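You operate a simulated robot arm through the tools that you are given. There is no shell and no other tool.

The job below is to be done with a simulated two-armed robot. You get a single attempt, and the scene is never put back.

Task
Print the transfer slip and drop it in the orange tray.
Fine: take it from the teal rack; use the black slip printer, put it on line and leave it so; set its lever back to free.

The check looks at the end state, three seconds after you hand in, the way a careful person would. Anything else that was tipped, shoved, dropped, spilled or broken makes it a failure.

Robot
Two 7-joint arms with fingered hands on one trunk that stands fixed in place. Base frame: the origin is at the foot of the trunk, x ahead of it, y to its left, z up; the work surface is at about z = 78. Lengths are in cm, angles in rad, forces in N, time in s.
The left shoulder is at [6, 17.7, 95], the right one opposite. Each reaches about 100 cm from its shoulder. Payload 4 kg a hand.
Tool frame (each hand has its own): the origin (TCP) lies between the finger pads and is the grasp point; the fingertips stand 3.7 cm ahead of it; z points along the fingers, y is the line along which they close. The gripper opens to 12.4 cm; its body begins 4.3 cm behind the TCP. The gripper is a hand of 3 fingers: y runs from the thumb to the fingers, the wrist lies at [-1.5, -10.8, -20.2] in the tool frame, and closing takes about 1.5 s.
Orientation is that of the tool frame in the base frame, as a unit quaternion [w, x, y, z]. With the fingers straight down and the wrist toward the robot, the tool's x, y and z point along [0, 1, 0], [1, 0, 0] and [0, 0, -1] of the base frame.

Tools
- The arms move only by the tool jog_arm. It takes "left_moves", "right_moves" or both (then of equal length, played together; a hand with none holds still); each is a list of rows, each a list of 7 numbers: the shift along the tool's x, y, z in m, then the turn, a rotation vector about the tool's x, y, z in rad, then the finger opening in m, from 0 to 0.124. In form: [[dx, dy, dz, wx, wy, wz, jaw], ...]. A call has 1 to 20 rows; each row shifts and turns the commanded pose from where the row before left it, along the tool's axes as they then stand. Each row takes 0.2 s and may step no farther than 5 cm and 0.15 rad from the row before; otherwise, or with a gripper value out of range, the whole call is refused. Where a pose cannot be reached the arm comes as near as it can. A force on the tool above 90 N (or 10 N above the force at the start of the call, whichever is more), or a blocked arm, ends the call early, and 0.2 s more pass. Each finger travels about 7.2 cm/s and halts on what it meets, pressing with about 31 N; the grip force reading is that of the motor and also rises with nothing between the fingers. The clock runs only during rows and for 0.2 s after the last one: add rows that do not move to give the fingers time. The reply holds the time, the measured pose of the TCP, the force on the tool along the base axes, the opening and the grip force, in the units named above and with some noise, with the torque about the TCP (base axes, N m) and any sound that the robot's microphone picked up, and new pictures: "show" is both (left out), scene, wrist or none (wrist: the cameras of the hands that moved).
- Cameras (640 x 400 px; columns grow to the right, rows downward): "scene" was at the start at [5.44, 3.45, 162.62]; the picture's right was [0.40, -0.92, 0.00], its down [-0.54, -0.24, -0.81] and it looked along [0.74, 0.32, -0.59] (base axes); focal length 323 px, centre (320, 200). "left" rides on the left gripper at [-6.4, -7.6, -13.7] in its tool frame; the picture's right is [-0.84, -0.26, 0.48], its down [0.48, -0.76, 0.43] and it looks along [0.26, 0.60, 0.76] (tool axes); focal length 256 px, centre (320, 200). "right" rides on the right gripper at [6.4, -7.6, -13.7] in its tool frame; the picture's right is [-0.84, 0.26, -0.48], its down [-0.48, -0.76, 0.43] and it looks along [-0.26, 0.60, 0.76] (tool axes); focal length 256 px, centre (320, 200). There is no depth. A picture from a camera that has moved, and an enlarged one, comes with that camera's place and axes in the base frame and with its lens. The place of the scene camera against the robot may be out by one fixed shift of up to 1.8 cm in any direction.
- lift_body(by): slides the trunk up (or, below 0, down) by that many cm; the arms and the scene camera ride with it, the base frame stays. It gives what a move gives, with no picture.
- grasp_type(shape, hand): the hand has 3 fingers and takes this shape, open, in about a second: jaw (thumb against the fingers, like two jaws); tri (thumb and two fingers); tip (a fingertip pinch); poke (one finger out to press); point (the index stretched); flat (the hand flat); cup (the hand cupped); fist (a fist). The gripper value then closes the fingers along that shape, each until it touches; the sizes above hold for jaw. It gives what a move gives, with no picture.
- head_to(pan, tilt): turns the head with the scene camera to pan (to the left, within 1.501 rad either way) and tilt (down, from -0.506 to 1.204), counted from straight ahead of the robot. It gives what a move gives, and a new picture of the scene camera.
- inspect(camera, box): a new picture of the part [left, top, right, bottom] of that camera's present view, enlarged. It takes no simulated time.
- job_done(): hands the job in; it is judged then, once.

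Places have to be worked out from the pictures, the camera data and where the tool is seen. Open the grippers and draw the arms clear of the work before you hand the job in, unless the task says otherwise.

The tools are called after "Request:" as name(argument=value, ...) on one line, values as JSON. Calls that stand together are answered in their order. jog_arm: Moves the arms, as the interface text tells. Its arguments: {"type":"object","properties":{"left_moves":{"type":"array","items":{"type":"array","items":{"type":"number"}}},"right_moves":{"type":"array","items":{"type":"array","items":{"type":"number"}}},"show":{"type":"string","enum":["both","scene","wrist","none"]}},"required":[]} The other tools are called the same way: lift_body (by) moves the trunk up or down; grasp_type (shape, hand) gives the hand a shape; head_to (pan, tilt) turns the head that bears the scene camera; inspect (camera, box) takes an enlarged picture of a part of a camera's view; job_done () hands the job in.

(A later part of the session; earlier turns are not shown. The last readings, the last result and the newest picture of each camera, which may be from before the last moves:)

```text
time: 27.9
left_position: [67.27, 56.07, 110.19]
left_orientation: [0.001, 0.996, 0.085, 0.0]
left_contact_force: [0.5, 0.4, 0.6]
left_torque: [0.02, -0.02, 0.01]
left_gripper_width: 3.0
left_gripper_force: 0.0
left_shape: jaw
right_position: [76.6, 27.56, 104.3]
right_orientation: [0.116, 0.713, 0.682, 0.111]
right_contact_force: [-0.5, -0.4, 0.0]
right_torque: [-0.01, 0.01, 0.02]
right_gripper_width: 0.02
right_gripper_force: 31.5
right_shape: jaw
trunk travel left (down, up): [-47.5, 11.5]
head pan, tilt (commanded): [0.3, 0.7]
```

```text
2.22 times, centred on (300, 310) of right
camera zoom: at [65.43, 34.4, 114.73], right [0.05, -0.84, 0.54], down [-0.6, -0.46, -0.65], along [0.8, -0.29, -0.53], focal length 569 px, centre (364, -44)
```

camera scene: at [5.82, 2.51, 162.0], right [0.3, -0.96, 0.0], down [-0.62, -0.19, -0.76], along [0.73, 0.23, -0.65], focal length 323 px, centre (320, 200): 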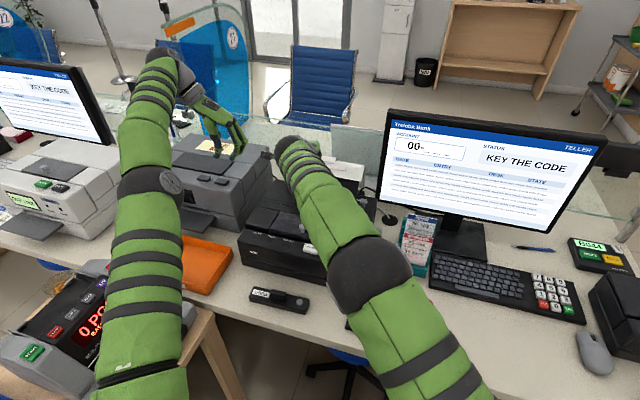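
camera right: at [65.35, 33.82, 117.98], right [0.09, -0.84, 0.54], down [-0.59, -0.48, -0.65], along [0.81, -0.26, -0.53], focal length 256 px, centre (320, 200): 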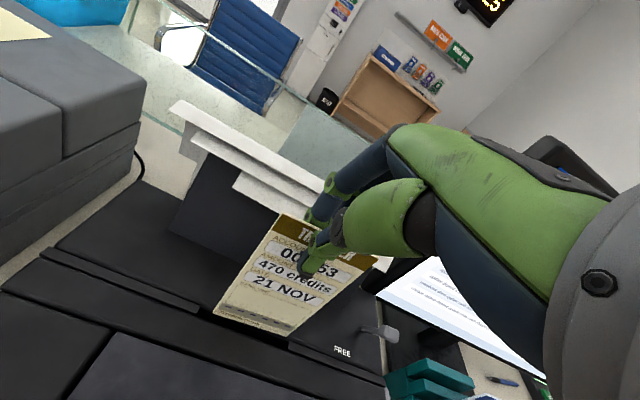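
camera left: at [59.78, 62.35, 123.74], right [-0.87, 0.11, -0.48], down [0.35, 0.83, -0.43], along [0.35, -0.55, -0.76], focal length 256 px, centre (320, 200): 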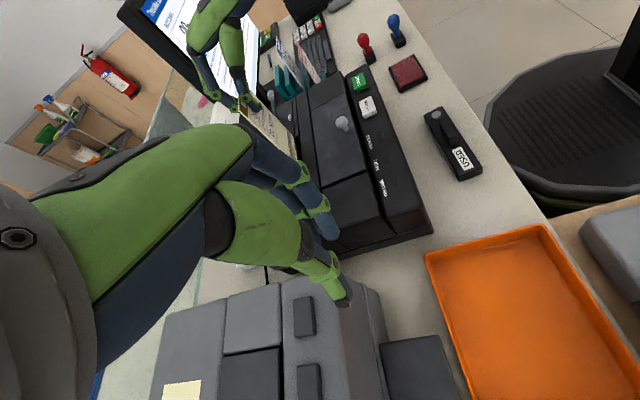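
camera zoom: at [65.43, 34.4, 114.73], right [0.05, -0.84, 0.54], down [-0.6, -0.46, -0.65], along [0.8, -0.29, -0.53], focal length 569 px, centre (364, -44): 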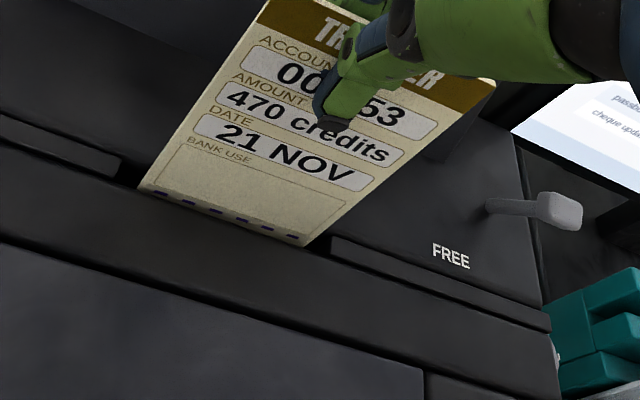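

The slip is going into the slot (about 2 cm in, no force). I continue lowering 3 cm more.

Request:
jog_arm(right_moves=[[0, -0.0016, 0.0047, 0, 0, 0, 0.0], [0, -0.0016, 0.0047, 0, 0, 0, 0.0], [0, -0.0016, 0.0047, 0, 0, 0, 0.0], [0, -0.0016, 0.0047, 0, 0, 0, 0.0], [0, -0.0016, 0.0047, 0, 0, 0, 0.0], [0, -0.0016, 0.0047, 0, 0, 0, 0.0], [0, 0, 0, 0, 0, 0, 0.0]], show="wrist")

Request:
inspect(camera="left", box=[255, 90, 325, 170])

Request:
inspect(camera="right", box=[200, 220, 400, 400])

```text
time: 29.5
left_position: [67.4, 56.04, 110.19]
left_orientation: [0.0, 0.996, 0.085, 0.0]
left_contact_force: [-0.6, 0.9, 0.0]
left_torque: [-0.01, 0.0, 0.02]
left_gripper_width: 3.03
left_gripper_force: 0.0
left_shape: jaw
right_position: [76.52, 27.37, 101.34]
right_orientation: [0.116, 0.713, 0.683, 0.111]
right_contact_force: [-0.9, 1.1, -0.6]
right_torque: [0.02, 0.0, -0.03]
right_gripper_width: 0.02
right_gripper_force: 30.8
right_shape: jaw
trunk travel left (down, up): [-47.5, 11.5]
head pan, tilt (commanded): [0.3, 0.7]
camera right: at [65.36, 34.4, 111.82], right [0.05, -0.84, 0.54], down [-0.6, -0.46, -0.65], along [0.8, -0.29, -0.53], focal length 256 px, centre (320, 200)
```

right: 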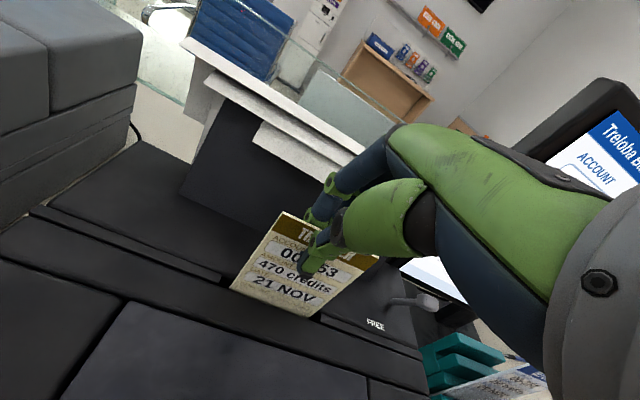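

```text
5.00 times, centred on (290, 130) of left
camera zoom: at [59.77, 62.33, 123.76], right [-0.87, 0.11, -0.48], down [0.35, 0.83, -0.43], along [0.35, -0.55, -0.76], focal length 1280 px, centre (470, 550)
```

zoom: 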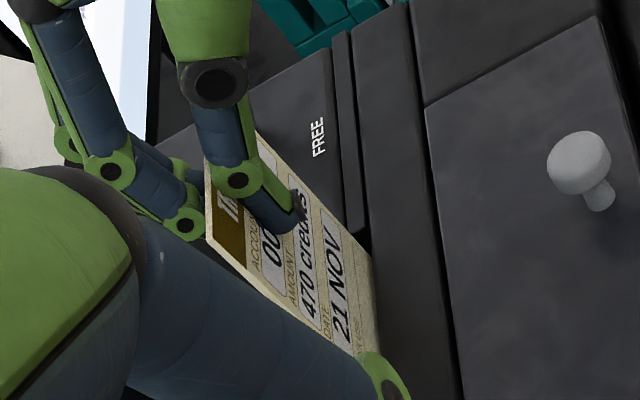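

```text
2.22 times, centred on (300, 310) of right
camera zoom: at [65.36, 34.4, 111.82], right [0.05, -0.84, 0.54], down [-0.6, -0.46, -0.65], along [0.8, -0.29, -0.53], focal length 569 px, centre (364, -44)
```

zoom: 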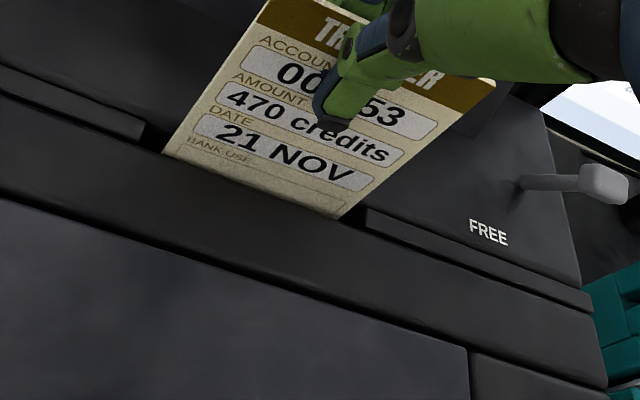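

The slip is ~5 cm in, no resistance. I lower another 2 cm, watching for the stop.

Request:
jog_arm(right_moves=[[0, -0.0016, 0.0047, 0, 0, 0, 0.0], [0, -0.0016, 0.0047, 0, 0, 0, 0.0], [0, -0.0016, 0.0047, 0, 0, 0, 0.0], [0, -0.0016, 0.0047, 0, 0, 0, 0.0], [0, 0, 0, 0, 0, 0, 0.0]], show="wrist")

Request:
inspect(camera="left", box=[255, 90, 325, 170])

Request:
inspect(camera="right", box=[200, 220, 400, 400])

```text
time: 30.7
left_position: [67.38, 55.92, 110.12]
left_orientation: [0.0, 0.996, 0.086, 0.0]
left_contact_force: [0.5, 0.3, 0.6]
left_torque: [0.03, 0.02, -0.01]
left_gripper_width: 3.01
left_gripper_force: 0.1
left_shape: jaw
right_position: [76.55, 27.47, 99.24]
right_orientation: [0.117, 0.714, 0.682, 0.111]
right_contact_force: [-0.8, -0.2, -0.3]
right_torque: [0.01, 0.02, 0.01]
right_gripper_width: 0.02
right_gripper_force: 30.7
right_shape: jaw
trunk travel left (down, up): [-47.5, 11.5]
head pan, tilt (commanded): [0.3, 0.7]
camera right: at [65.36, 34.45, 109.79], right [0.05, -0.84, 0.54], down [-0.6, -0.46, -0.65], along [0.8, -0.29, -0.53], focal length 256 px, centre (320, 200)
```

right: 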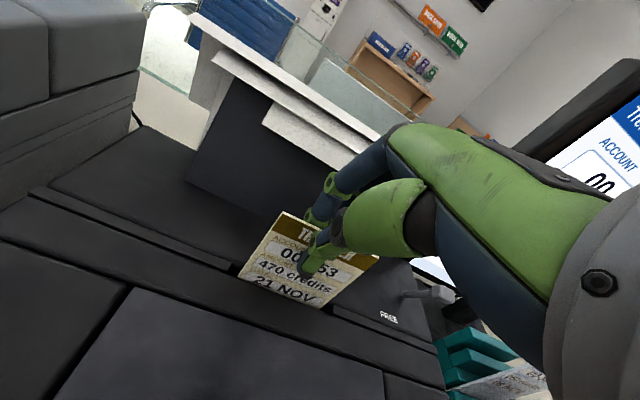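

```text
5.00 times, centred on (290, 130) of left
camera zoom: at [59.77, 62.33, 123.76], right [-0.87, 0.11, -0.48], down [0.35, 0.83, -0.43], along [0.35, -0.55, -0.76], focal length 1280 px, centre (470, 550)
```

zoom: 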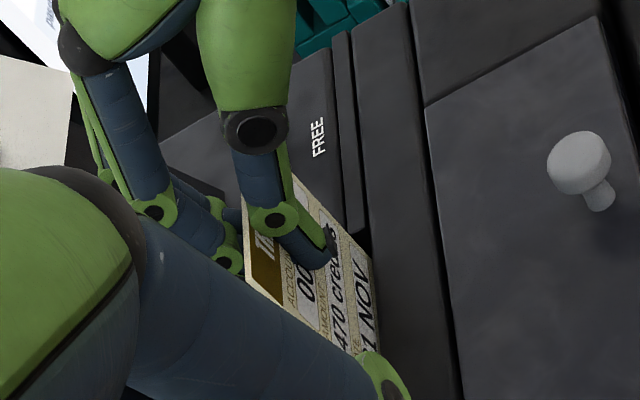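

```text
2.22 times, centred on (300, 310) of right
camera zoom: at [65.36, 34.45, 109.79], right [0.05, -0.84, 0.54], down [-0.6, -0.46, -0.65], along [0.8, -0.29, -0.53], focal length 569 px, centre (364, -44)
```

zoom: 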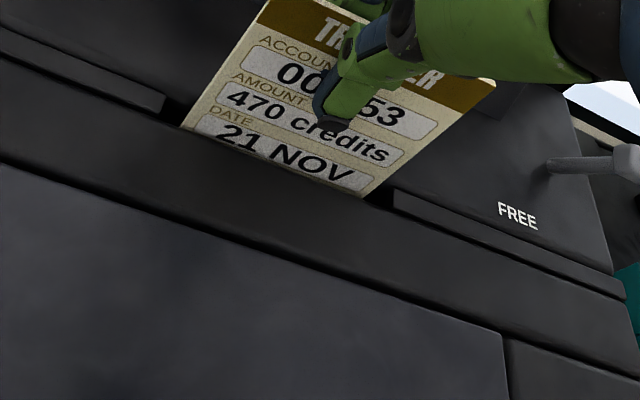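

Still no resistance at ~7 cm depth. I lower up to 2 cm more in finer steps to find the stop.

Request:
jog_arm(right_moves=[[0, -0.0013, 0.0038, 0, 0, 0, 0.0], [0, -0.0013, 0.0038, 0, 0, 0, 0.0], [0, -0.0013, 0.0038, 0, 0, 0, 0.0], [0, -0.0013, 0.0038, 0, 0, 0, 0.0], [0, 0, 0, 0, 0, 0, 0.0]], show="wrist")

Request:
inspect(camera="right", box=[200, 220, 400, 400])

Request:
inspect(camera="left", box=[235, 50, 345, 180])

```text
time: 31.9
left_position: [67.21, 56.05, 110.24]
left_orientation: [0.0, 0.996, 0.085, -0.001]
left_contact_force: [-0.2, 0.3, 0.5]
left_torque: [0.02, -0.03, 0.01]
left_gripper_width: 3.0
left_gripper_force: 0.1
left_shape: jaw
right_position: [76.53, 27.5, 97.92]
right_orientation: [0.117, 0.713, 0.682, 0.114]
right_contact_force: [0.1, -2.7, 10.2]
right_torque: [-0.05, -0.12, -0.07]
right_gripper_width: 0.02
right_gripper_force: 31.0
right_shape: jaw
trunk travel left (down, up): [-47.5, 11.5]
head pan, tilt (commanded): [0.3, 0.7]
camera right: at [65.32, 34.37, 108.43], right [0.05, -0.84, 0.54], down [-0.6, -0.46, -0.66], along [0.8, -0.29, -0.53], focal length 256 px, centre (320, 200)
```

right: 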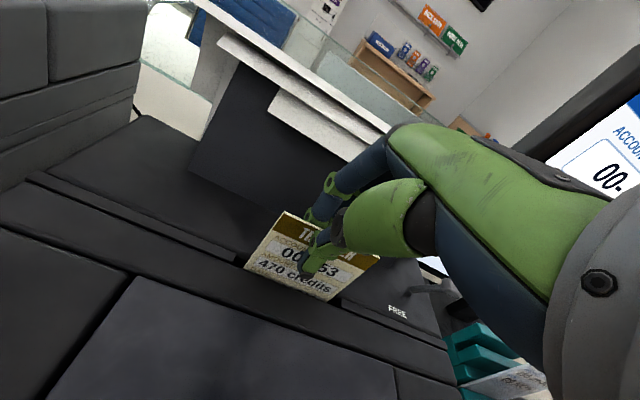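

```text
2.22 times, centred on (300, 310) of right
camera zoom: at [65.32, 34.37, 108.43], right [0.05, -0.84, 0.54], down [-0.6, -0.46, -0.66], along [0.8, -0.29, -0.53], focal length 569 px, centre (364, -44)
```

zoom: 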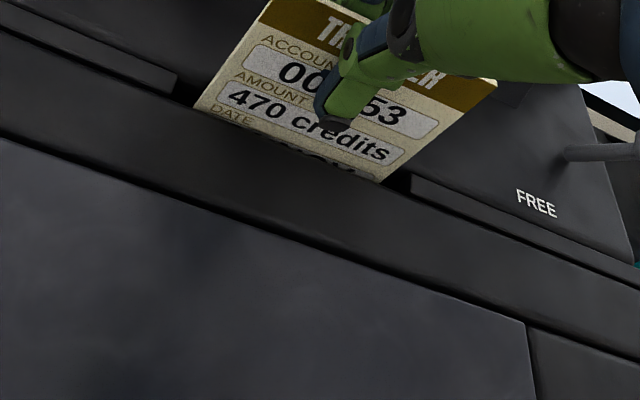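

```text
3.08 times, centred on (290, 115) of left
camera zoom: at [59.71, 62.26, 123.84], right [-0.87, 0.11, -0.48], down [0.35, 0.83, -0.43], along [0.35, -0.55, -0.76], focal length 788 px, centre (412, 462)
```

zoom: 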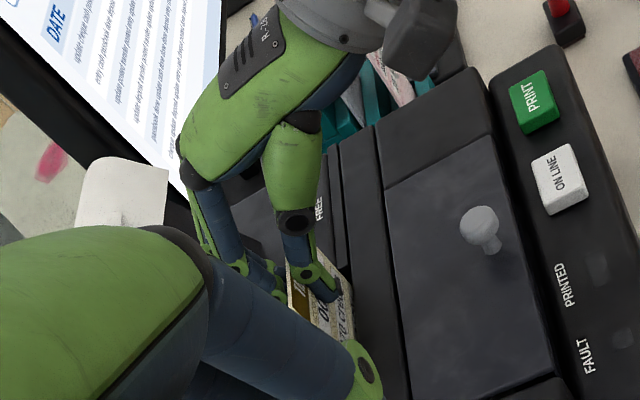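

The stop is reached (10 N at about 8.7 cm depth). I relax 1 mm upward, then open the right hand gently to about 3.5 cm.

Request:
jog_arm(right_moves=[[0, 0.0006, -0.0019, 0, 0, 0, 0.0], [0, 0, 0, 0, 0, 0, 0.01], [0, 0, 0, 0, 0, 0, 0.02], [0, 0, 0, 0, 0, 0, 0.03], [0, 0, 0, 0, 0, 0, 0.035], [0, 0, 0, 0, 0, 0, 0.035]], show="wrist")

Request:
inspect(camera="right", box=[200, 180, 400, 340])

Request:
inspect(camera="left", box=[255, 80, 325, 170])

```text
time: 33.3
left_position: [67.18, 55.95, 110.24]
left_orientation: [0.0, 0.996, 0.085, 0.0]
left_contact_force: [0.3, 0.3, 0.6]
left_torque: [0.02, -0.01, -0.04]
left_gripper_width: 3.0
left_gripper_force: 0.1
left_shape: jaw
right_position: [76.53, 27.53, 97.86]
right_orientation: [0.116, 0.714, 0.682, 0.11]
right_contact_force: [0.2, 0.0, 0.3]
right_torque: [-0.02, 0.0, 0.0]
right_gripper_width: 3.45
right_gripper_force: 0.1
right_shape: jaw
trunk travel left (down, up): [-47.5, 11.5]
head pan, tilt (commanded): [0.3, 0.7]
camera right: at [65.35, 34.45, 108.36], right [0.05, -0.84, 0.54], down [-0.6, -0.46, -0.65], along [0.8, -0.29, -0.53], focal length 256 px, centre (320, 200)
```

right: 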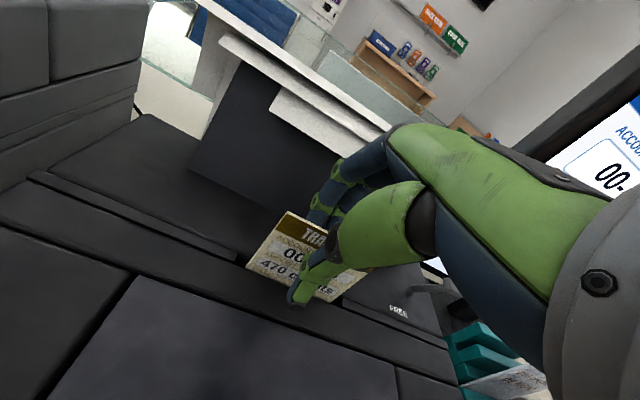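

```text
2.50 times, centred on (300, 260) of right
camera zoom: at [65.35, 34.45, 108.36], right [0.05, -0.84, 0.54], down [-0.6, -0.46, -0.65], along [0.8, -0.29, -0.53], focal length 640 px, centre (370, 50)
```

zoom: 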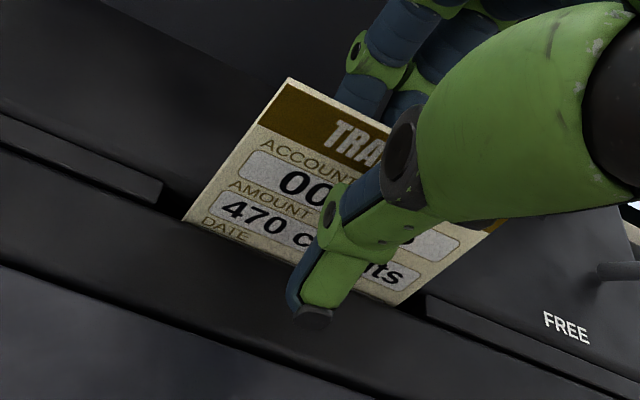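

```text
4.44 times, centred on (290, 125) of left
camera zoom: at [59.78, 62.34, 123.75], right [-0.87, 0.11, -0.48], down [0.35, 0.83, -0.43], along [0.35, -0.55, -0.76], focal length 1138 px, centre (453, 533)
```

zoom: 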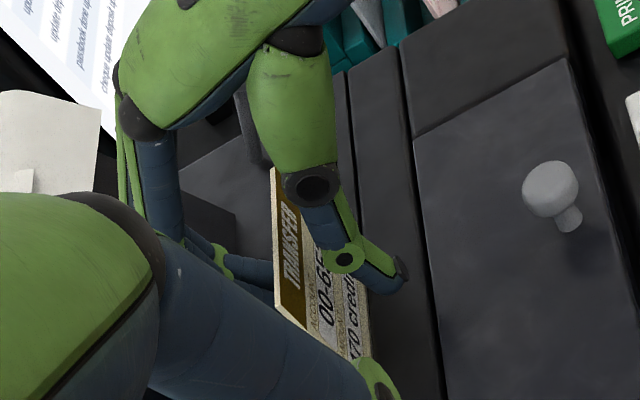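

The slip stands by itself in the slot. I raise the right hand straight up 9 cm.

Request:
jog_arm(right_moves=[[0, 0.0047, -0.0142, 0, 0, 0, 0.035], [0, 0.0079, -0.0237, 0, 0, 0, 0.035], [0, 0.0079, -0.0237, 0, 0, 0, 0.035], [0, 0.0079, -0.0237, 0, 0, 0, 0.035], [0, 0, 0, 0, 0, 0, 0.035]], show="wrist")

Request:
inspect(camera="left", box=[235, 50, 345, 180])

```text
time: 34.5
left_position: [67.37, 55.92, 110.17]
left_orientation: [0.0, 0.996, 0.086, 0.0]
left_contact_force: [0.4, 0.3, -0.4]
left_torque: [0.0, -0.03, 0.03]
left_gripper_width: 3.02
left_gripper_force: 0.0
left_shape: jaw
right_position: [76.58, 27.37, 106.77]
right_orientation: [0.117, 0.714, 0.681, 0.111]
right_contact_force: [-0.3, 0.0, -0.2]
right_torque: [0.01, 0.0, 0.01]
right_gripper_width: 3.45
right_gripper_force: 0.0
right_shape: jaw
trunk travel left (down, up): [-47.5, 11.5]
head pan, tilt (commanded): [0.3, 0.7]
camera right: at [65.41, 34.4, 117.39], right [0.05, -0.84, 0.54], down [-0.6, -0.46, -0.65], along [0.79, -0.29, -0.53], focal length 256 px, centre (320, 200)
```

right: 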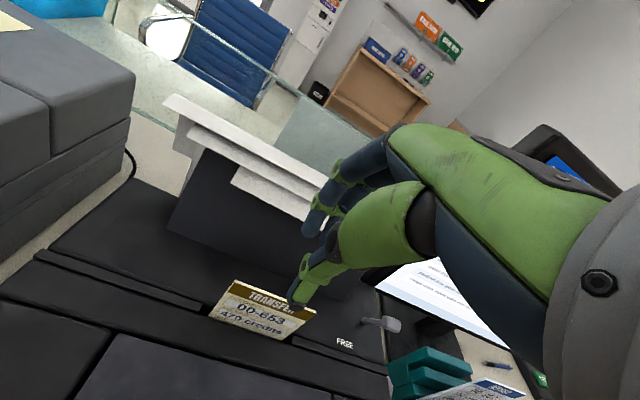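

```text
3.08 times, centred on (290, 115) of left
camera zoom: at [59.78, 62.34, 123.75], right [-0.87, 0.11, -0.48], down [0.35, 0.83, -0.43], along [0.35, -0.55, -0.76], focal length 788 px, centre (412, 462)
```

zoom: 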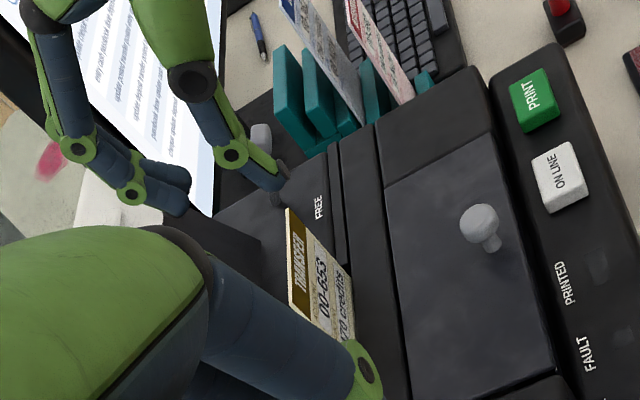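

The slip stays standing alone. I lift the right hand, undo its tilt and yaw, and move toward the lever side above the printer.

Request:
jog_arm(right_moves=[[0, 0, -0.03, 0, 0.0142, -0.0427, 0.035], [-0.04, 0, -0.01, 0.107, 0, 0, 0.035], [-0.04, 0, -0.01, 0.107, 0, 0, 0.035], [-0.04, 0, 0, 0.107, 0, 0, 0.035], [-0.035, 0, 0, 0, 0, 0, 0.035], [0, 0, 0, 0, 0, 0, 0.035]], show="wrist")

Request:
grasp_type(hand="right", shape="poke")

Request:
inspect(camera="right", box=[0, 0, 640, 400])

Request:
inspect(camera="left", box=[180, 0, 400, 180])

```text
time: 35.9
left_position: [67.33, 56.01, 110.01]
left_orientation: [0.0, 0.996, 0.085, 0.0]
left_contact_force: [0.4, 0.4, -0.1]
left_torque: [-0.03, -0.01, -0.01]
left_gripper_width: 3.02
left_gripper_force: 0.1
left_shape: jaw
right_position: [75.15, 12.08, 111.62]
right_orientation: [0.001, 0.707, 0.707, 0.001]
right_contact_force: [-0.4, 0.6, -0.4]
right_torque: [0.02, 0.0, 0.01]
right_gripper_width: 3.46
right_gripper_force: 0.1
right_shape: jaw
trunk travel left (down, up): [-47.5, 11.5]
head pan, tilt (commanded): [0.3, 0.7]
camera right: at [67.45, 18.5, 125.22], right [0.26, -0.84, 0.48], down [-0.76, -0.48, -0.44], along [0.6, -0.26, -0.76], focal length 256 px, centre (320, 200)
```

right: 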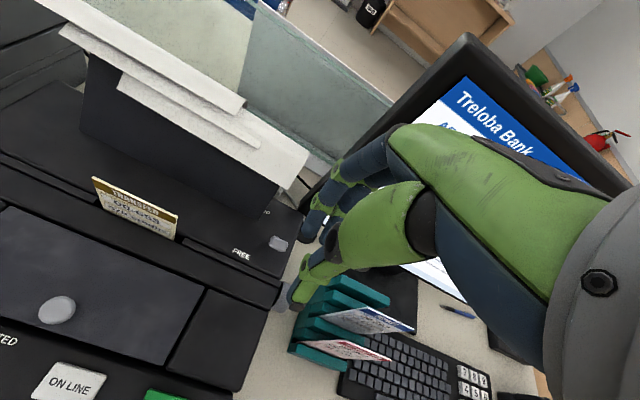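

```text
time: 36.8
left_position: [67.33, 55.92, 110.19]
left_orientation: [0.001, 0.996, 0.086, 0.0]
left_contact_force: [-0.2, -0.4, 0.3]
left_torque: [0.03, 0.01, 0.02]
left_gripper_width: 3.01
left_gripper_force: 0.1
left_shape: jaw
right_position: [75.07, 11.95, 111.6]
right_orientation: [0.001, 0.707, 0.707, 0.0]
right_contact_force: [0.2, -0.4, -0.6]
right_torque: [0.02, -0.02, -0.01]
right_gripper_width: 0.0
right_gripper_force: 0.0
right_shape: poke
trunk travel left (down, up): [-47.5, 11.5]
head pan, tilt (commanded): [0.3, 0.7]
```

```text
1.00 times, centred on (320, 200) of right (not enlarged: the box is as wide or as high as the picture)
camera zoom: at [67.44, 18.5, 125.26], right [0.26, -0.84, 0.48], down [-0.76, -0.48, -0.44], along [0.6, -0.26, -0.76], focal length 256 px, centre (320, 200)
```

zoom: 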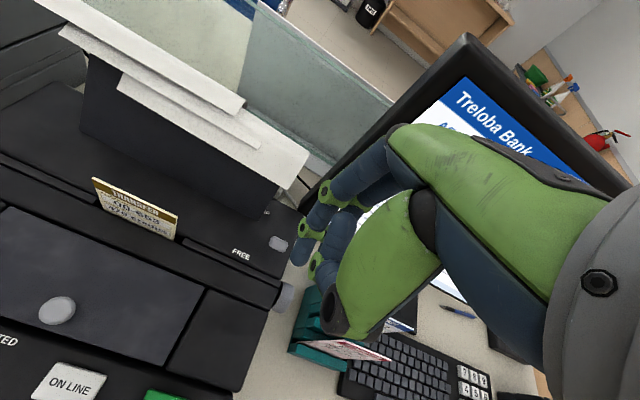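

```text
2.22 times, centred on (290, 90) of left
camera zoom: at [59.77, 62.32, 123.76], right [-0.87, 0.11, -0.48], down [0.35, 0.83, -0.43], along [0.35, -0.55, -0.76], focal length 569 px, centre (387, 444)
```

zoom: 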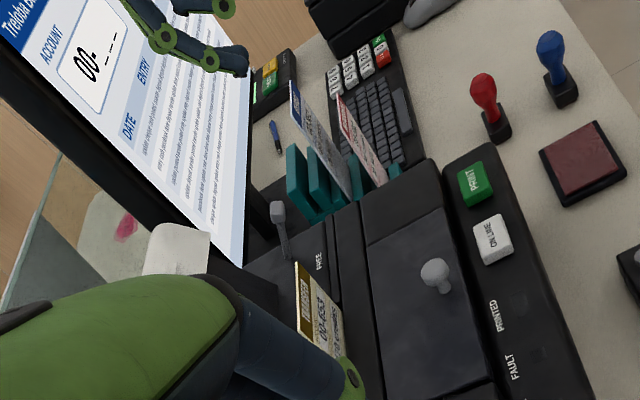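

The right hand is in poke shape. I zoom both views to locate the poking fingertip.

Request:
inspect(camera="right", box=[260, 160, 400, 300])

Request:
inspect(camera="left", box=[220, 0, 320, 60])

Request:
inspect(camera="scene", box=[240, 100, 400, 260])

```text
2.86 times, centred on (330, 230) of right
camera zoom: at [67.44, 18.5, 125.26], right [0.26, -0.84, 0.48], down [-0.76, -0.48, -0.44], along [0.6, -0.26, -0.76], focal length 731 px, centre (291, 114)
```

zoom: 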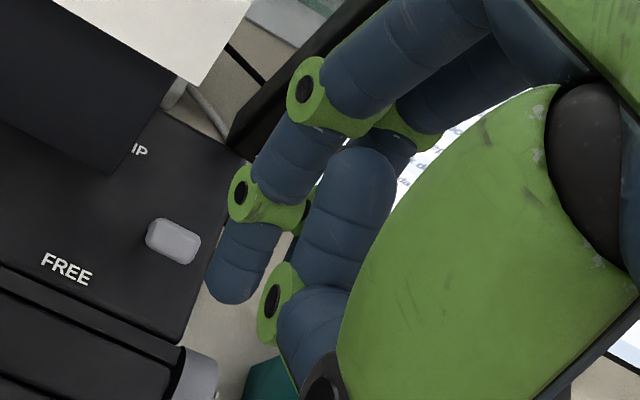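

```text
6.40 times, centred on (270, 30) of left
camera zoom: at [59.77, 62.32, 123.76], right [-0.87, 0.11, -0.48], down [0.35, 0.83, -0.43], along [0.35, -0.55, -0.76], focal length 1638 px, centre (640, 1288)
```

zoom: 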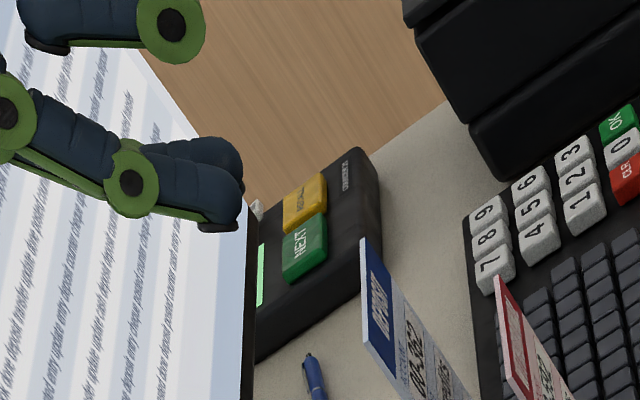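

```text
2.50 times, centred on (320, 180) of scene
camera zoom: at [5.55, 2.48, 162.02], right [0.3, -0.96, 0.0], down [-0.62, -0.19, -0.76], along [0.73, 0.23, -0.64], focal length 808 px, centre (320, 250)
```

zoom: 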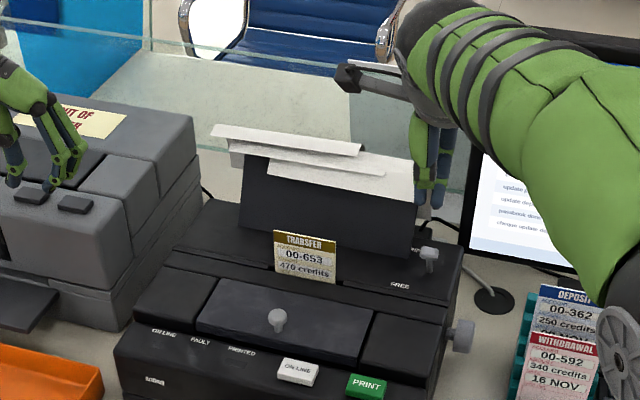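

Triangulated, the poke tip is about 4.1 cm ahead of the TCP and 0.5 cm toward +y. I check from the scene camera whether only one finger sticks out.

Request:
inspect(camera="scene", box=[320, 120, 370, 170])

Request:
inspect(camera="left", box=[215, 0, 265, 40])

```text
8.00 times, centred on (345, 145) of scene
camera zoom: at [5.55, 2.48, 162.02], right [0.3, -0.96, 0.0], down [-0.62, -0.19, -0.76], along [0.73, 0.23, -0.64], focal length 2587 px, centre (120, 640)
```

zoom: 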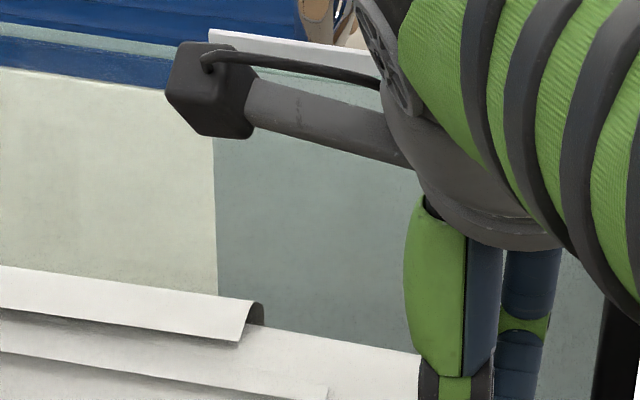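

```text
10.00 times, centred on (240, 20) of left
camera zoom: at [59.77, 62.32, 123.76], right [-0.87, 0.11, -0.48], down [0.35, 0.83, -0.43], along [0.35, -0.55, -0.76], focal length 2560 px, centre (1120, 2000)
```

zoom: 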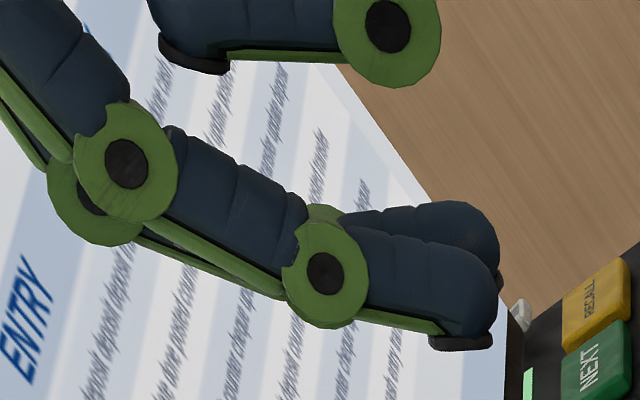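

In poke both front fingers stick out side by side. I try the "point" shape, which should stretch only the index.

Request:
grasp_type(hand="right", shape="point")

Request:
inspect(camera="right", box=[240, 140, 420, 320])

Request:
inspect(camera="left", box=[210, 0, 290, 55])

```text
time: 37.7
left_position: [67.34, 55.94, 110.19]
left_orientation: [0.0, 0.996, 0.085, 0.0]
left_contact_force: [0.5, 0.3, -0.6]
left_torque: [0.01, 0.03, -0.01]
left_gripper_width: 3.0
left_gripper_force: 0.1
left_shape: jaw
right_position: [75.14, 12.04, 111.51]
right_orientation: [0.0, 0.707, 0.707, 0.001]
right_contact_force: [-0.1, -0.6, -0.6]
right_torque: [0.01, 0.02, -0.01]
right_gripper_width: 11.81
right_gripper_force: 0.0
right_shape: point
trunk travel left (down, up): [-47.5, 11.5]
head pan, tilt (commanded): [0.3, 0.7]
```

```text
2.22 times, centred on (330, 230) of right
camera zoom: at [67.44, 18.5, 125.25], right [0.26, -0.84, 0.48], down [-0.76, -0.48, -0.44], along [0.6, -0.26, -0.76], focal length 569 px, centre (298, 133)
```

zoom: 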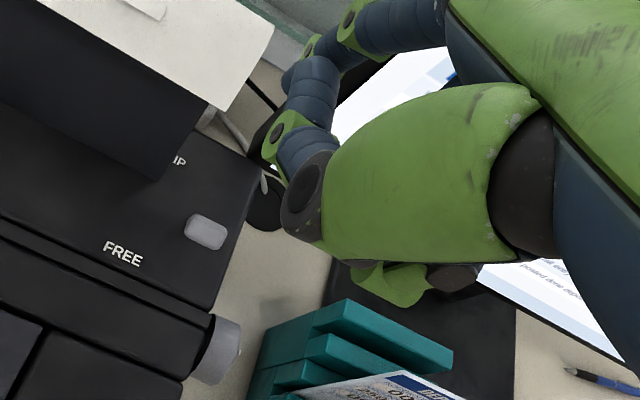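

```text
7.27 times, centred on (250, 28) of left
camera zoom: at [59.78, 62.33, 123.76], right [-0.87, 0.11, -0.48], down [0.35, 0.83, -0.43], along [0.35, -0.55, -0.76], focal length 1862 px, centre (829, 1454)
```

zoom: 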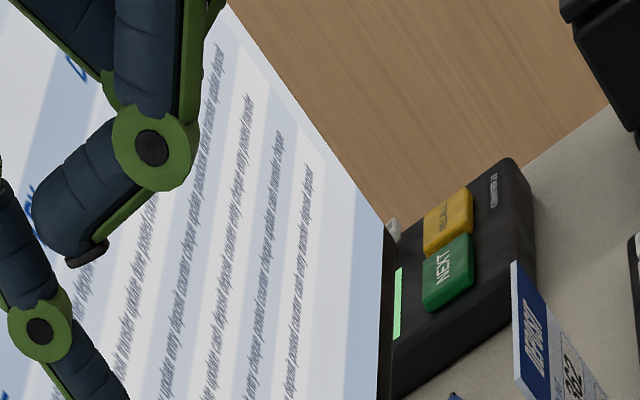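

The point shape starts open; I close it (the other fingers should curl) and look.

Request:
jog_arm(right_moves=[[0, 0, 0, 0, 0, 0, 0.06], [0, 0, 0, 0, 0, 0, 0.0], [0, 0, 0, 0, 0, 0, 0.0], [0, 0, 0, 0, 0, 0, 0.0], [0, 0, 0, 0, 0, 0, 0.0], [0, 0, 0, 0, 0, 0, 0.0], [0, 0, 0, 0, 0, 0, 0.0], [0, 0, 0, 0, 0, 0, 0.0]], show="wrist")

Request:
inspect(camera="right", box=[240, 140, 420, 320])

Request:
inspect(camera="left", box=[190, 0, 310, 80])

```text
time: 39.5
left_position: [67.33, 56.01, 110.17]
left_orientation: [0.0, 0.996, 0.085, 0.0]
left_contact_force: [0.2, -0.4, 0.7]
left_torque: [0.01, 0.03, 0.03]
left_gripper_width: 3.0
left_gripper_force: 0.1
left_shape: jaw
right_position: [75.0, 11.93, 111.59]
right_orientation: [0.001, 0.707, 0.707, 0.001]
right_contact_force: [0.1, 0.6, 0.1]
right_torque: [0.03, 0.01, -0.01]
right_gripper_width: 11.82
right_gripper_force: 0.0
right_shape: point
trunk travel left (down, up): [-47.5, 11.5]
head pan, tilt (commanded): [0.3, 0.7]
camera right: at [67.44, 18.5, 125.25], right [0.26, -0.84, 0.48], down [-0.76, -0.48, -0.44], along [0.6, -0.26, -0.76], focal length 256 px, centre (320, 200)
```

right: 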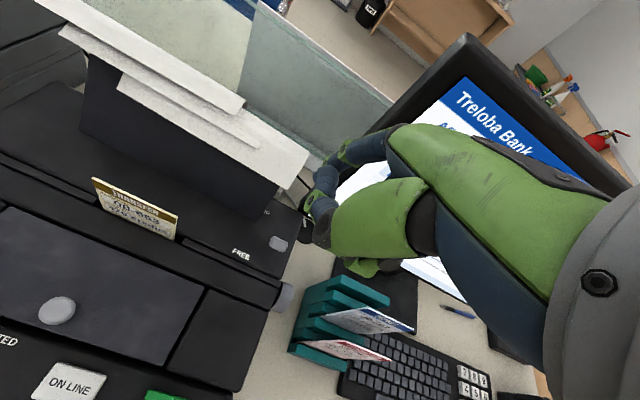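

```text
2.22 times, centred on (330, 230) of right
camera zoom: at [67.44, 18.5, 125.25], right [0.26, -0.84, 0.48], down [-0.76, -0.48, -0.44], along [0.6, -0.26, -0.76], focal length 569 px, centre (298, 133)
```

zoom: 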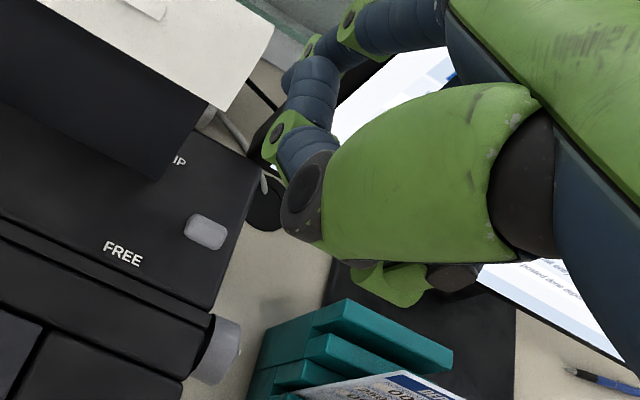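

```text
5.00 times, centred on (250, 40) of left
camera zoom: at [59.78, 62.33, 123.76], right [-0.87, 0.11, -0.48], down [0.35, 0.83, -0.43], along [0.35, -0.55, -0.76], focal length 1280 px, centre (670, 1000)
```

zoom: 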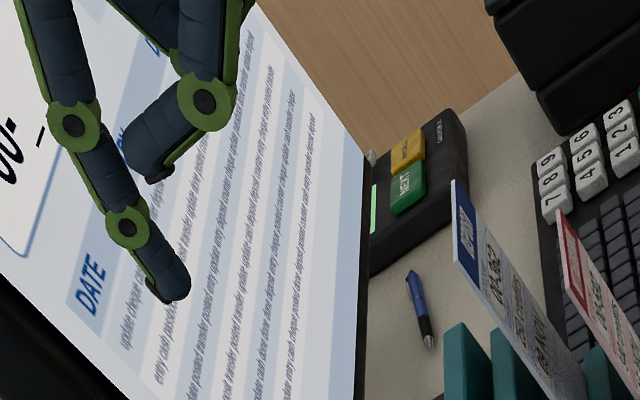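

In point the index swings away forward and is out of sight, less handy. I test the "tip" pinch closed, which might make a neat single poking tip.

Request:
grasp_type(hand="right", shape="tip")

Request:
jog_arm(right_moves=[[0, 0, 0, 0, 0, 0, 0.03], [0, 0, 0, 0, 0, 0, 0.0], [0, 0, 0, 0, 0, 0, 0.0], [0, 0, 0, 0, 0, 0, 0.0], [0, 0, 0, 0, 0, 0, 0.0], [0, 0, 0, 0, 0, 0, 0.0], [0, 0, 0, 0, 0, 0, 0.0]], show="wrist")

Request:
inspect(camera="right", box=[240, 140, 420, 320])

Request:
inspect(camera="left", box=[190, 0, 310, 80])

```text
time: 40.4
left_position: [67.29, 56.01, 110.21]
left_orientation: [0.001, 0.996, 0.086, 0.001]
left_contact_force: [-0.2, -0.1, -1.3]
left_torque: [-0.02, 0.0, -0.02]
left_gripper_width: 3.05
left_gripper_force: 0.0
left_shape: jaw
right_position: [75.16, 12.01, 111.57]
right_orientation: [0.0, 0.707, 0.707, 0.001]
right_contact_force: [-0.3, -0.5, 0.3]
right_torque: [0.0, -0.03, 0.02]
right_gripper_width: 12.36
right_gripper_force: 0.0
right_shape: tip
trunk travel left (down, up): [-47.5, 11.5]
head pan, tilt (commanded): [0.3, 0.7]
```

```text
time: 42.0
left_position: [67.3, 55.97, 110.23]
left_orientation: [0.0, 0.996, 0.086, 0.0]
left_contact_force: [-0.1, 0.2, -0.3]
left_torque: [0.04, -0.04, 0.01]
left_gripper_width: 3.0
left_gripper_force: 0.0
left_shape: jaw
right_position: [74.97, 12.03, 111.62]
right_orientation: [0.001, 0.707, 0.707, 0.0]
right_contact_force: [0.0, -1.2, 0.8]
right_torque: [-0.01, -0.02, -0.01]
right_gripper_width: 0.0
right_gripper_force: 30.6
right_shape: tip
trunk travel left (down, up): [-47.5, 11.5]
head pan, tilt (commanded): [0.3, 0.7]
camera right: at [67.44, 18.5, 125.25], right [0.26, -0.84, 0.48], down [-0.76, -0.48, -0.44], along [0.6, -0.26, -0.76], focal length 256 px, centre (320, 200)
```

right: 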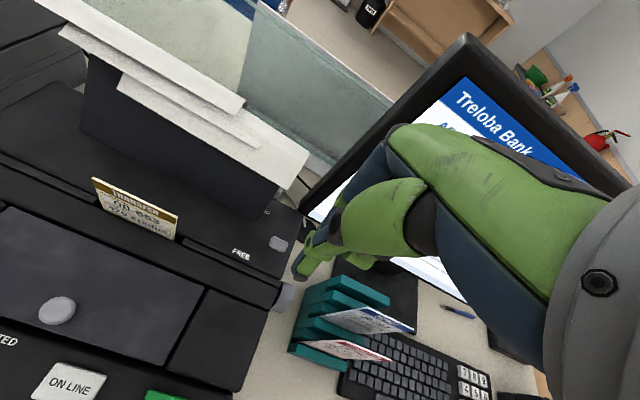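

```text
2.22 times, centred on (330, 230) of right
camera zoom: at [67.44, 18.5, 125.25], right [0.26, -0.84, 0.48], down [-0.76, -0.48, -0.44], along [0.6, -0.26, -0.76], focal length 569 px, centre (298, 133)
```

zoom: 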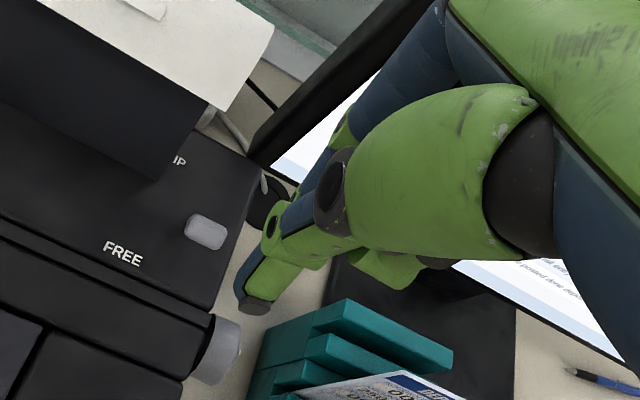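

```text
5.00 times, centred on (250, 40) of left
camera zoom: at [59.78, 62.33, 123.76], right [-0.87, 0.11, -0.48], down [0.35, 0.83, -0.43], along [0.35, -0.55, -0.76], focal length 1280 px, centre (670, 1000)
```

zoom: 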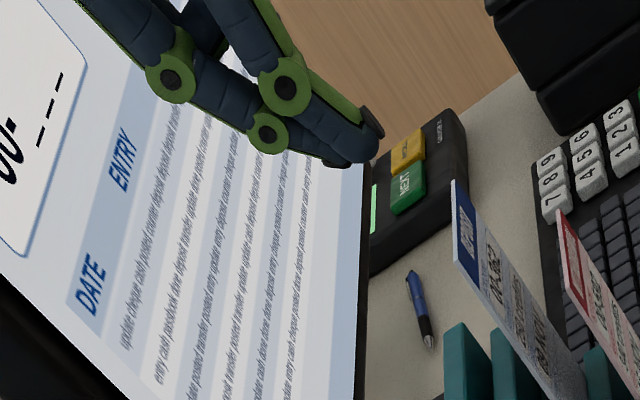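

The closed tip pinch gives one compact tip (about 3.8 cm ahead of the TCP, 1.1 cm toward the robot). I tilt the hand by -0.5 rad so its body stays clear of the paper, to push the lever forward.

Request:
jog_arm(right_moves=[[0, 0, 0, -0.125, 0, 0, 0.0], [0, 0, 0, -0.125, 0, 0, 0.0], [0, 0, 0, -0.125, 0, 0, 0.0], [0, 0, 0, -0.125, 0, 0, 0.0], [0, 0, 0, 0, 0, 0, 0.0]], show="both")

Request:
inspect(camera="left", box=[190, 0, 350, 110])

```text
time: 43.2
left_position: [67.26, 55.89, 110.09]
left_orientation: [0.0, 0.996, 0.085, 0.0]
left_contact_force: [0.0, 0.2, -0.1]
left_torque: [-0.02, -0.03, -0.02]
left_gripper_width: 3.02
left_gripper_force: 0.1
left_shape: jaw
right_position: [75.03, 11.88, 111.65]
right_orientation: [0.176, 0.685, 0.684, 0.177]
right_contact_force: [0.2, 0.4, -0.8]
right_torque: [0.02, -0.01, 0.05]
right_gripper_width: 0.0
right_gripper_force: 31.1
right_shape: tip
trunk travel left (down, up): [-47.5, 11.5]
head pan, tilt (commanded): [0.3, 0.7]
camera scene: at [5.56, 2.45, 162.03], right [0.3, -0.96, 0.0], down [-0.62, -0.19, -0.76], along [0.73, 0.23, -0.64], focal length 323 px, centre (320, 200)
camera right: at [61.88, 18.39, 119.99], right [-0.01, -0.84, 0.55], down [-0.46, -0.48, -0.75], along [0.89, -0.26, -0.38], focal length 256 px, centre (320, 200)
```

scene: 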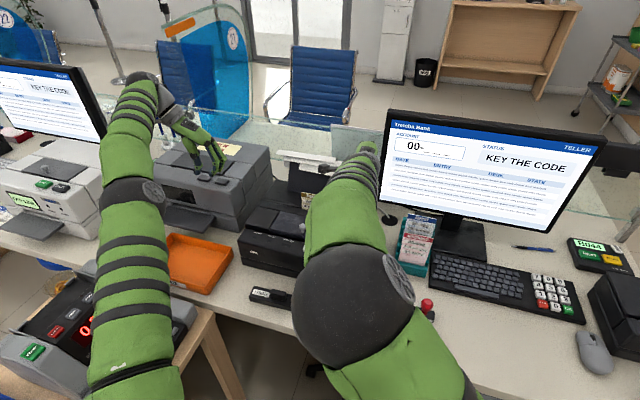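
right: 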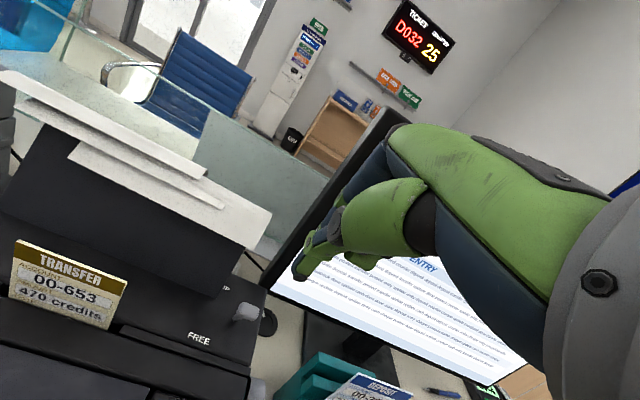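

```text
3.64 times, centred on (270, 55) of left
camera zoom: at [59.8, 62.28, 123.77], right [-0.87, 0.11, -0.48], down [0.35, 0.83, -0.43], along [0.35, -0.55, -0.76], focal length 931 px, centre (502, 727)
```

zoom: 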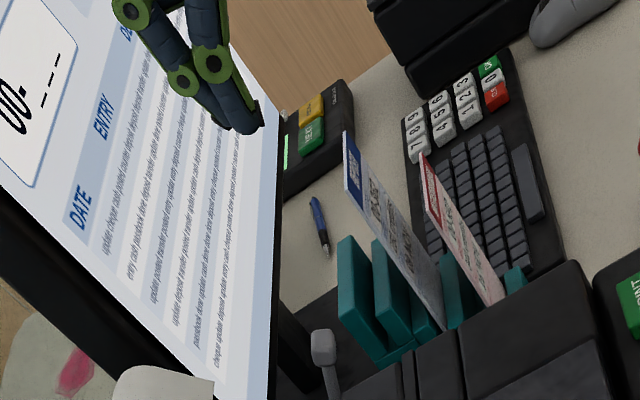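

Lever head is at about (81.8, 11.9, 95). I lower the tip to in front of it (tip at about x 78.4, z 94.5).

Request:
jog_arm(right_moves=[[-0.001, -0.014, 0.043, 0, 0, 0, 0.0], [-0.001, -0.014, 0.043, 0, 0, 0, 0.0], [-0.001, -0.014, 0.043, 0, 0, 0, 0.0], [0, 0, 0, 0, 0, 0, 0.0]], show="wrist")

Request:
inspect(camera="left", box=[220, 40, 340, 130])

Request:
inspect(camera="right", box=[220, 200, 380, 320])

```text
time: 44.2
left_position: [67.32, 55.9, 110.23]
left_orientation: [0.0, 0.996, 0.086, 0.0]
left_contact_force: [0.0, -0.4, 0.5]
left_torque: [0.02, -0.02, 0.0]
left_gripper_width: 3.02
left_gripper_force: 0.0
left_shape: jaw
right_position: [77.54, 11.6, 98.22]
right_orientation: [0.176, 0.685, 0.684, 0.176]
right_contact_force: [-0.9, 0.1, 0.7]
right_torque: [0.0, 0.01, 0.01]
right_gripper_width: 0.0
right_gripper_force: 31.1
right_shape: tip
trunk travel left (down, up): [-47.5, 11.5]
head pan, tilt (commanded): [0.3, 0.7]
camera right: at [64.33, 18.04, 106.55], right [-0.01, -0.84, 0.55], down [-0.46, -0.48, -0.75], along [0.89, -0.26, -0.38], focal length 256 px, centre (320, 200)
```

right: 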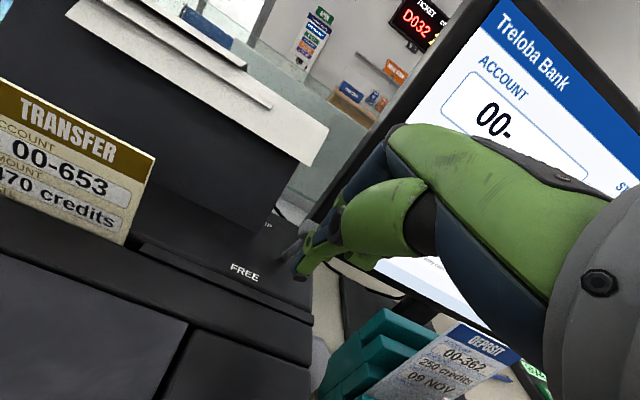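

```text
4.44 times, centred on (280, 85) of left
camera zoom: at [59.75, 62.32, 123.77], right [-0.87, 0.11, -0.48], down [0.35, 0.83, -0.43], along [0.35, -0.55, -0.76], focal length 1138 px, centre (498, 711)
```

zoom: 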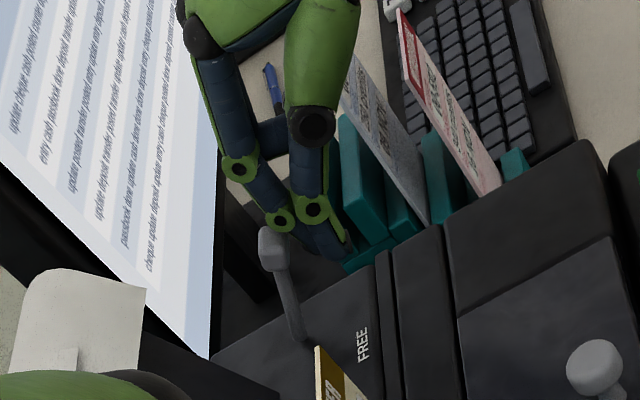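

```text
3.33 times, centred on (300, 260) of right
camera zoom: at [64.33, 18.04, 106.55], right [-0.01, -0.84, 0.55], down [-0.46, -0.48, -0.75], along [0.89, -0.26, -0.38], focal length 853 px, centre (387, 0)
```

zoom: 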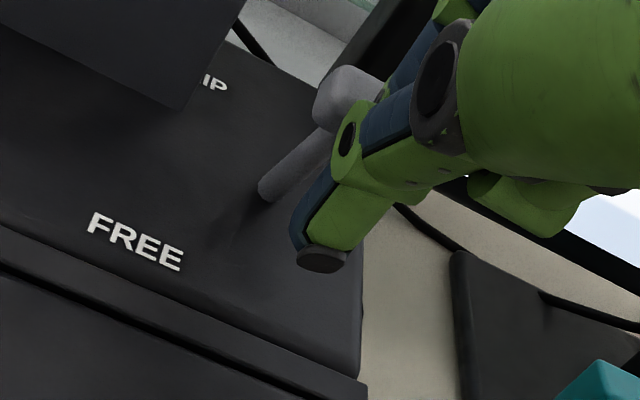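

The tip is right in front of the lever at matching y. I push forward (+x) 3 cm in small steps.

Request:
jog_arm(right_moves=[[0.002, 0.0088, 0.0048, 0, 0, 0, 0.0], [0, 0.0088, 0.0048, 0, 0, 0, 0.0], [0, 0.0088, 0.0048, 0, 0, 0, 0.0], [0, 0, 0, 0, 0, 0, 0.0]], show="wrist")

Request:
inspect(camera="left", box=[220, 40, 340, 130])

Request:
inspect(camera="right", box=[220, 200, 380, 320])

```text
time: 45.2
left_position: [67.27, 55.95, 110.17]
left_orientation: [-0.001, 0.996, 0.086, 0.0]
left_contact_force: [-0.4, -0.3, 1.5]
left_torque: [0.0, -0.01, -0.01]
left_gripper_width: 3.02
left_gripper_force: 0.1
left_shape: jaw
right_position: [80.54, 11.84, 98.35]
right_orientation: [0.176, 0.685, 0.685, 0.175]
right_contact_force: [-0.3, -0.5, 0.3]
right_torque: [-0.05, 0.01, -0.02]
right_gripper_width: 0.0
right_gripper_force: 30.5
right_shape: tip
trunk travel left (down, up): [-47.5, 11.5]
head pan, tilt (commanded): [0.3, 0.7]
camera right: at [67.38, 18.32, 106.65], right [-0.01, -0.84, 0.55], down [-0.46, -0.48, -0.75], along [0.89, -0.26, -0.38], focal length 256 px, centre (320, 200)
```

right: 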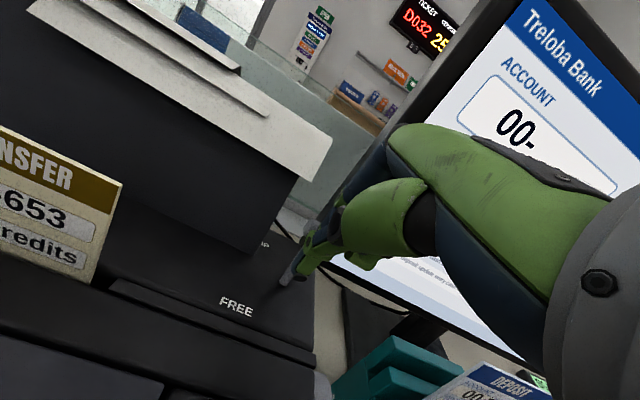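

```text
4.44 times, centred on (280, 85) of left
camera zoom: at [59.77, 62.33, 123.76], right [-0.87, 0.11, -0.48], down [0.35, 0.83, -0.43], along [0.35, -0.55, -0.76], focal length 1138 px, centre (498, 711)
```

zoom: 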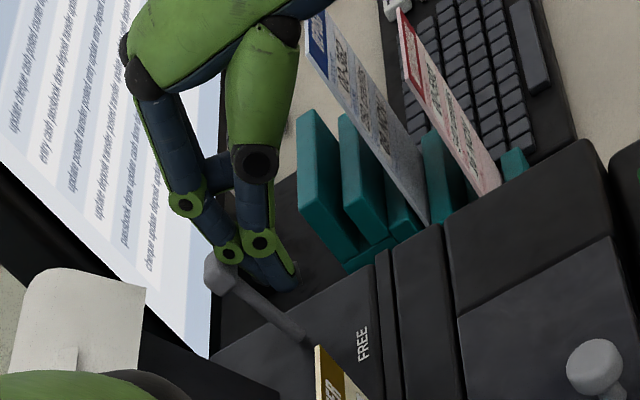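

```text
3.33 times, centred on (300, 260) of right
camera zoom: at [67.38, 18.32, 106.65], right [-0.01, -0.84, 0.55], down [-0.46, -0.48, -0.75], along [0.89, -0.26, -0.38], focal length 853 px, centre (387, 0)
```

zoom: 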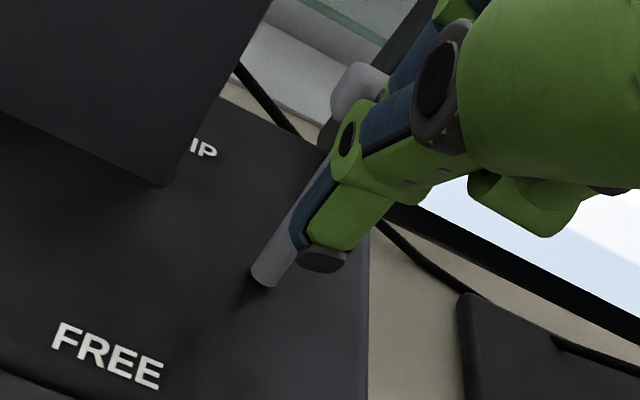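

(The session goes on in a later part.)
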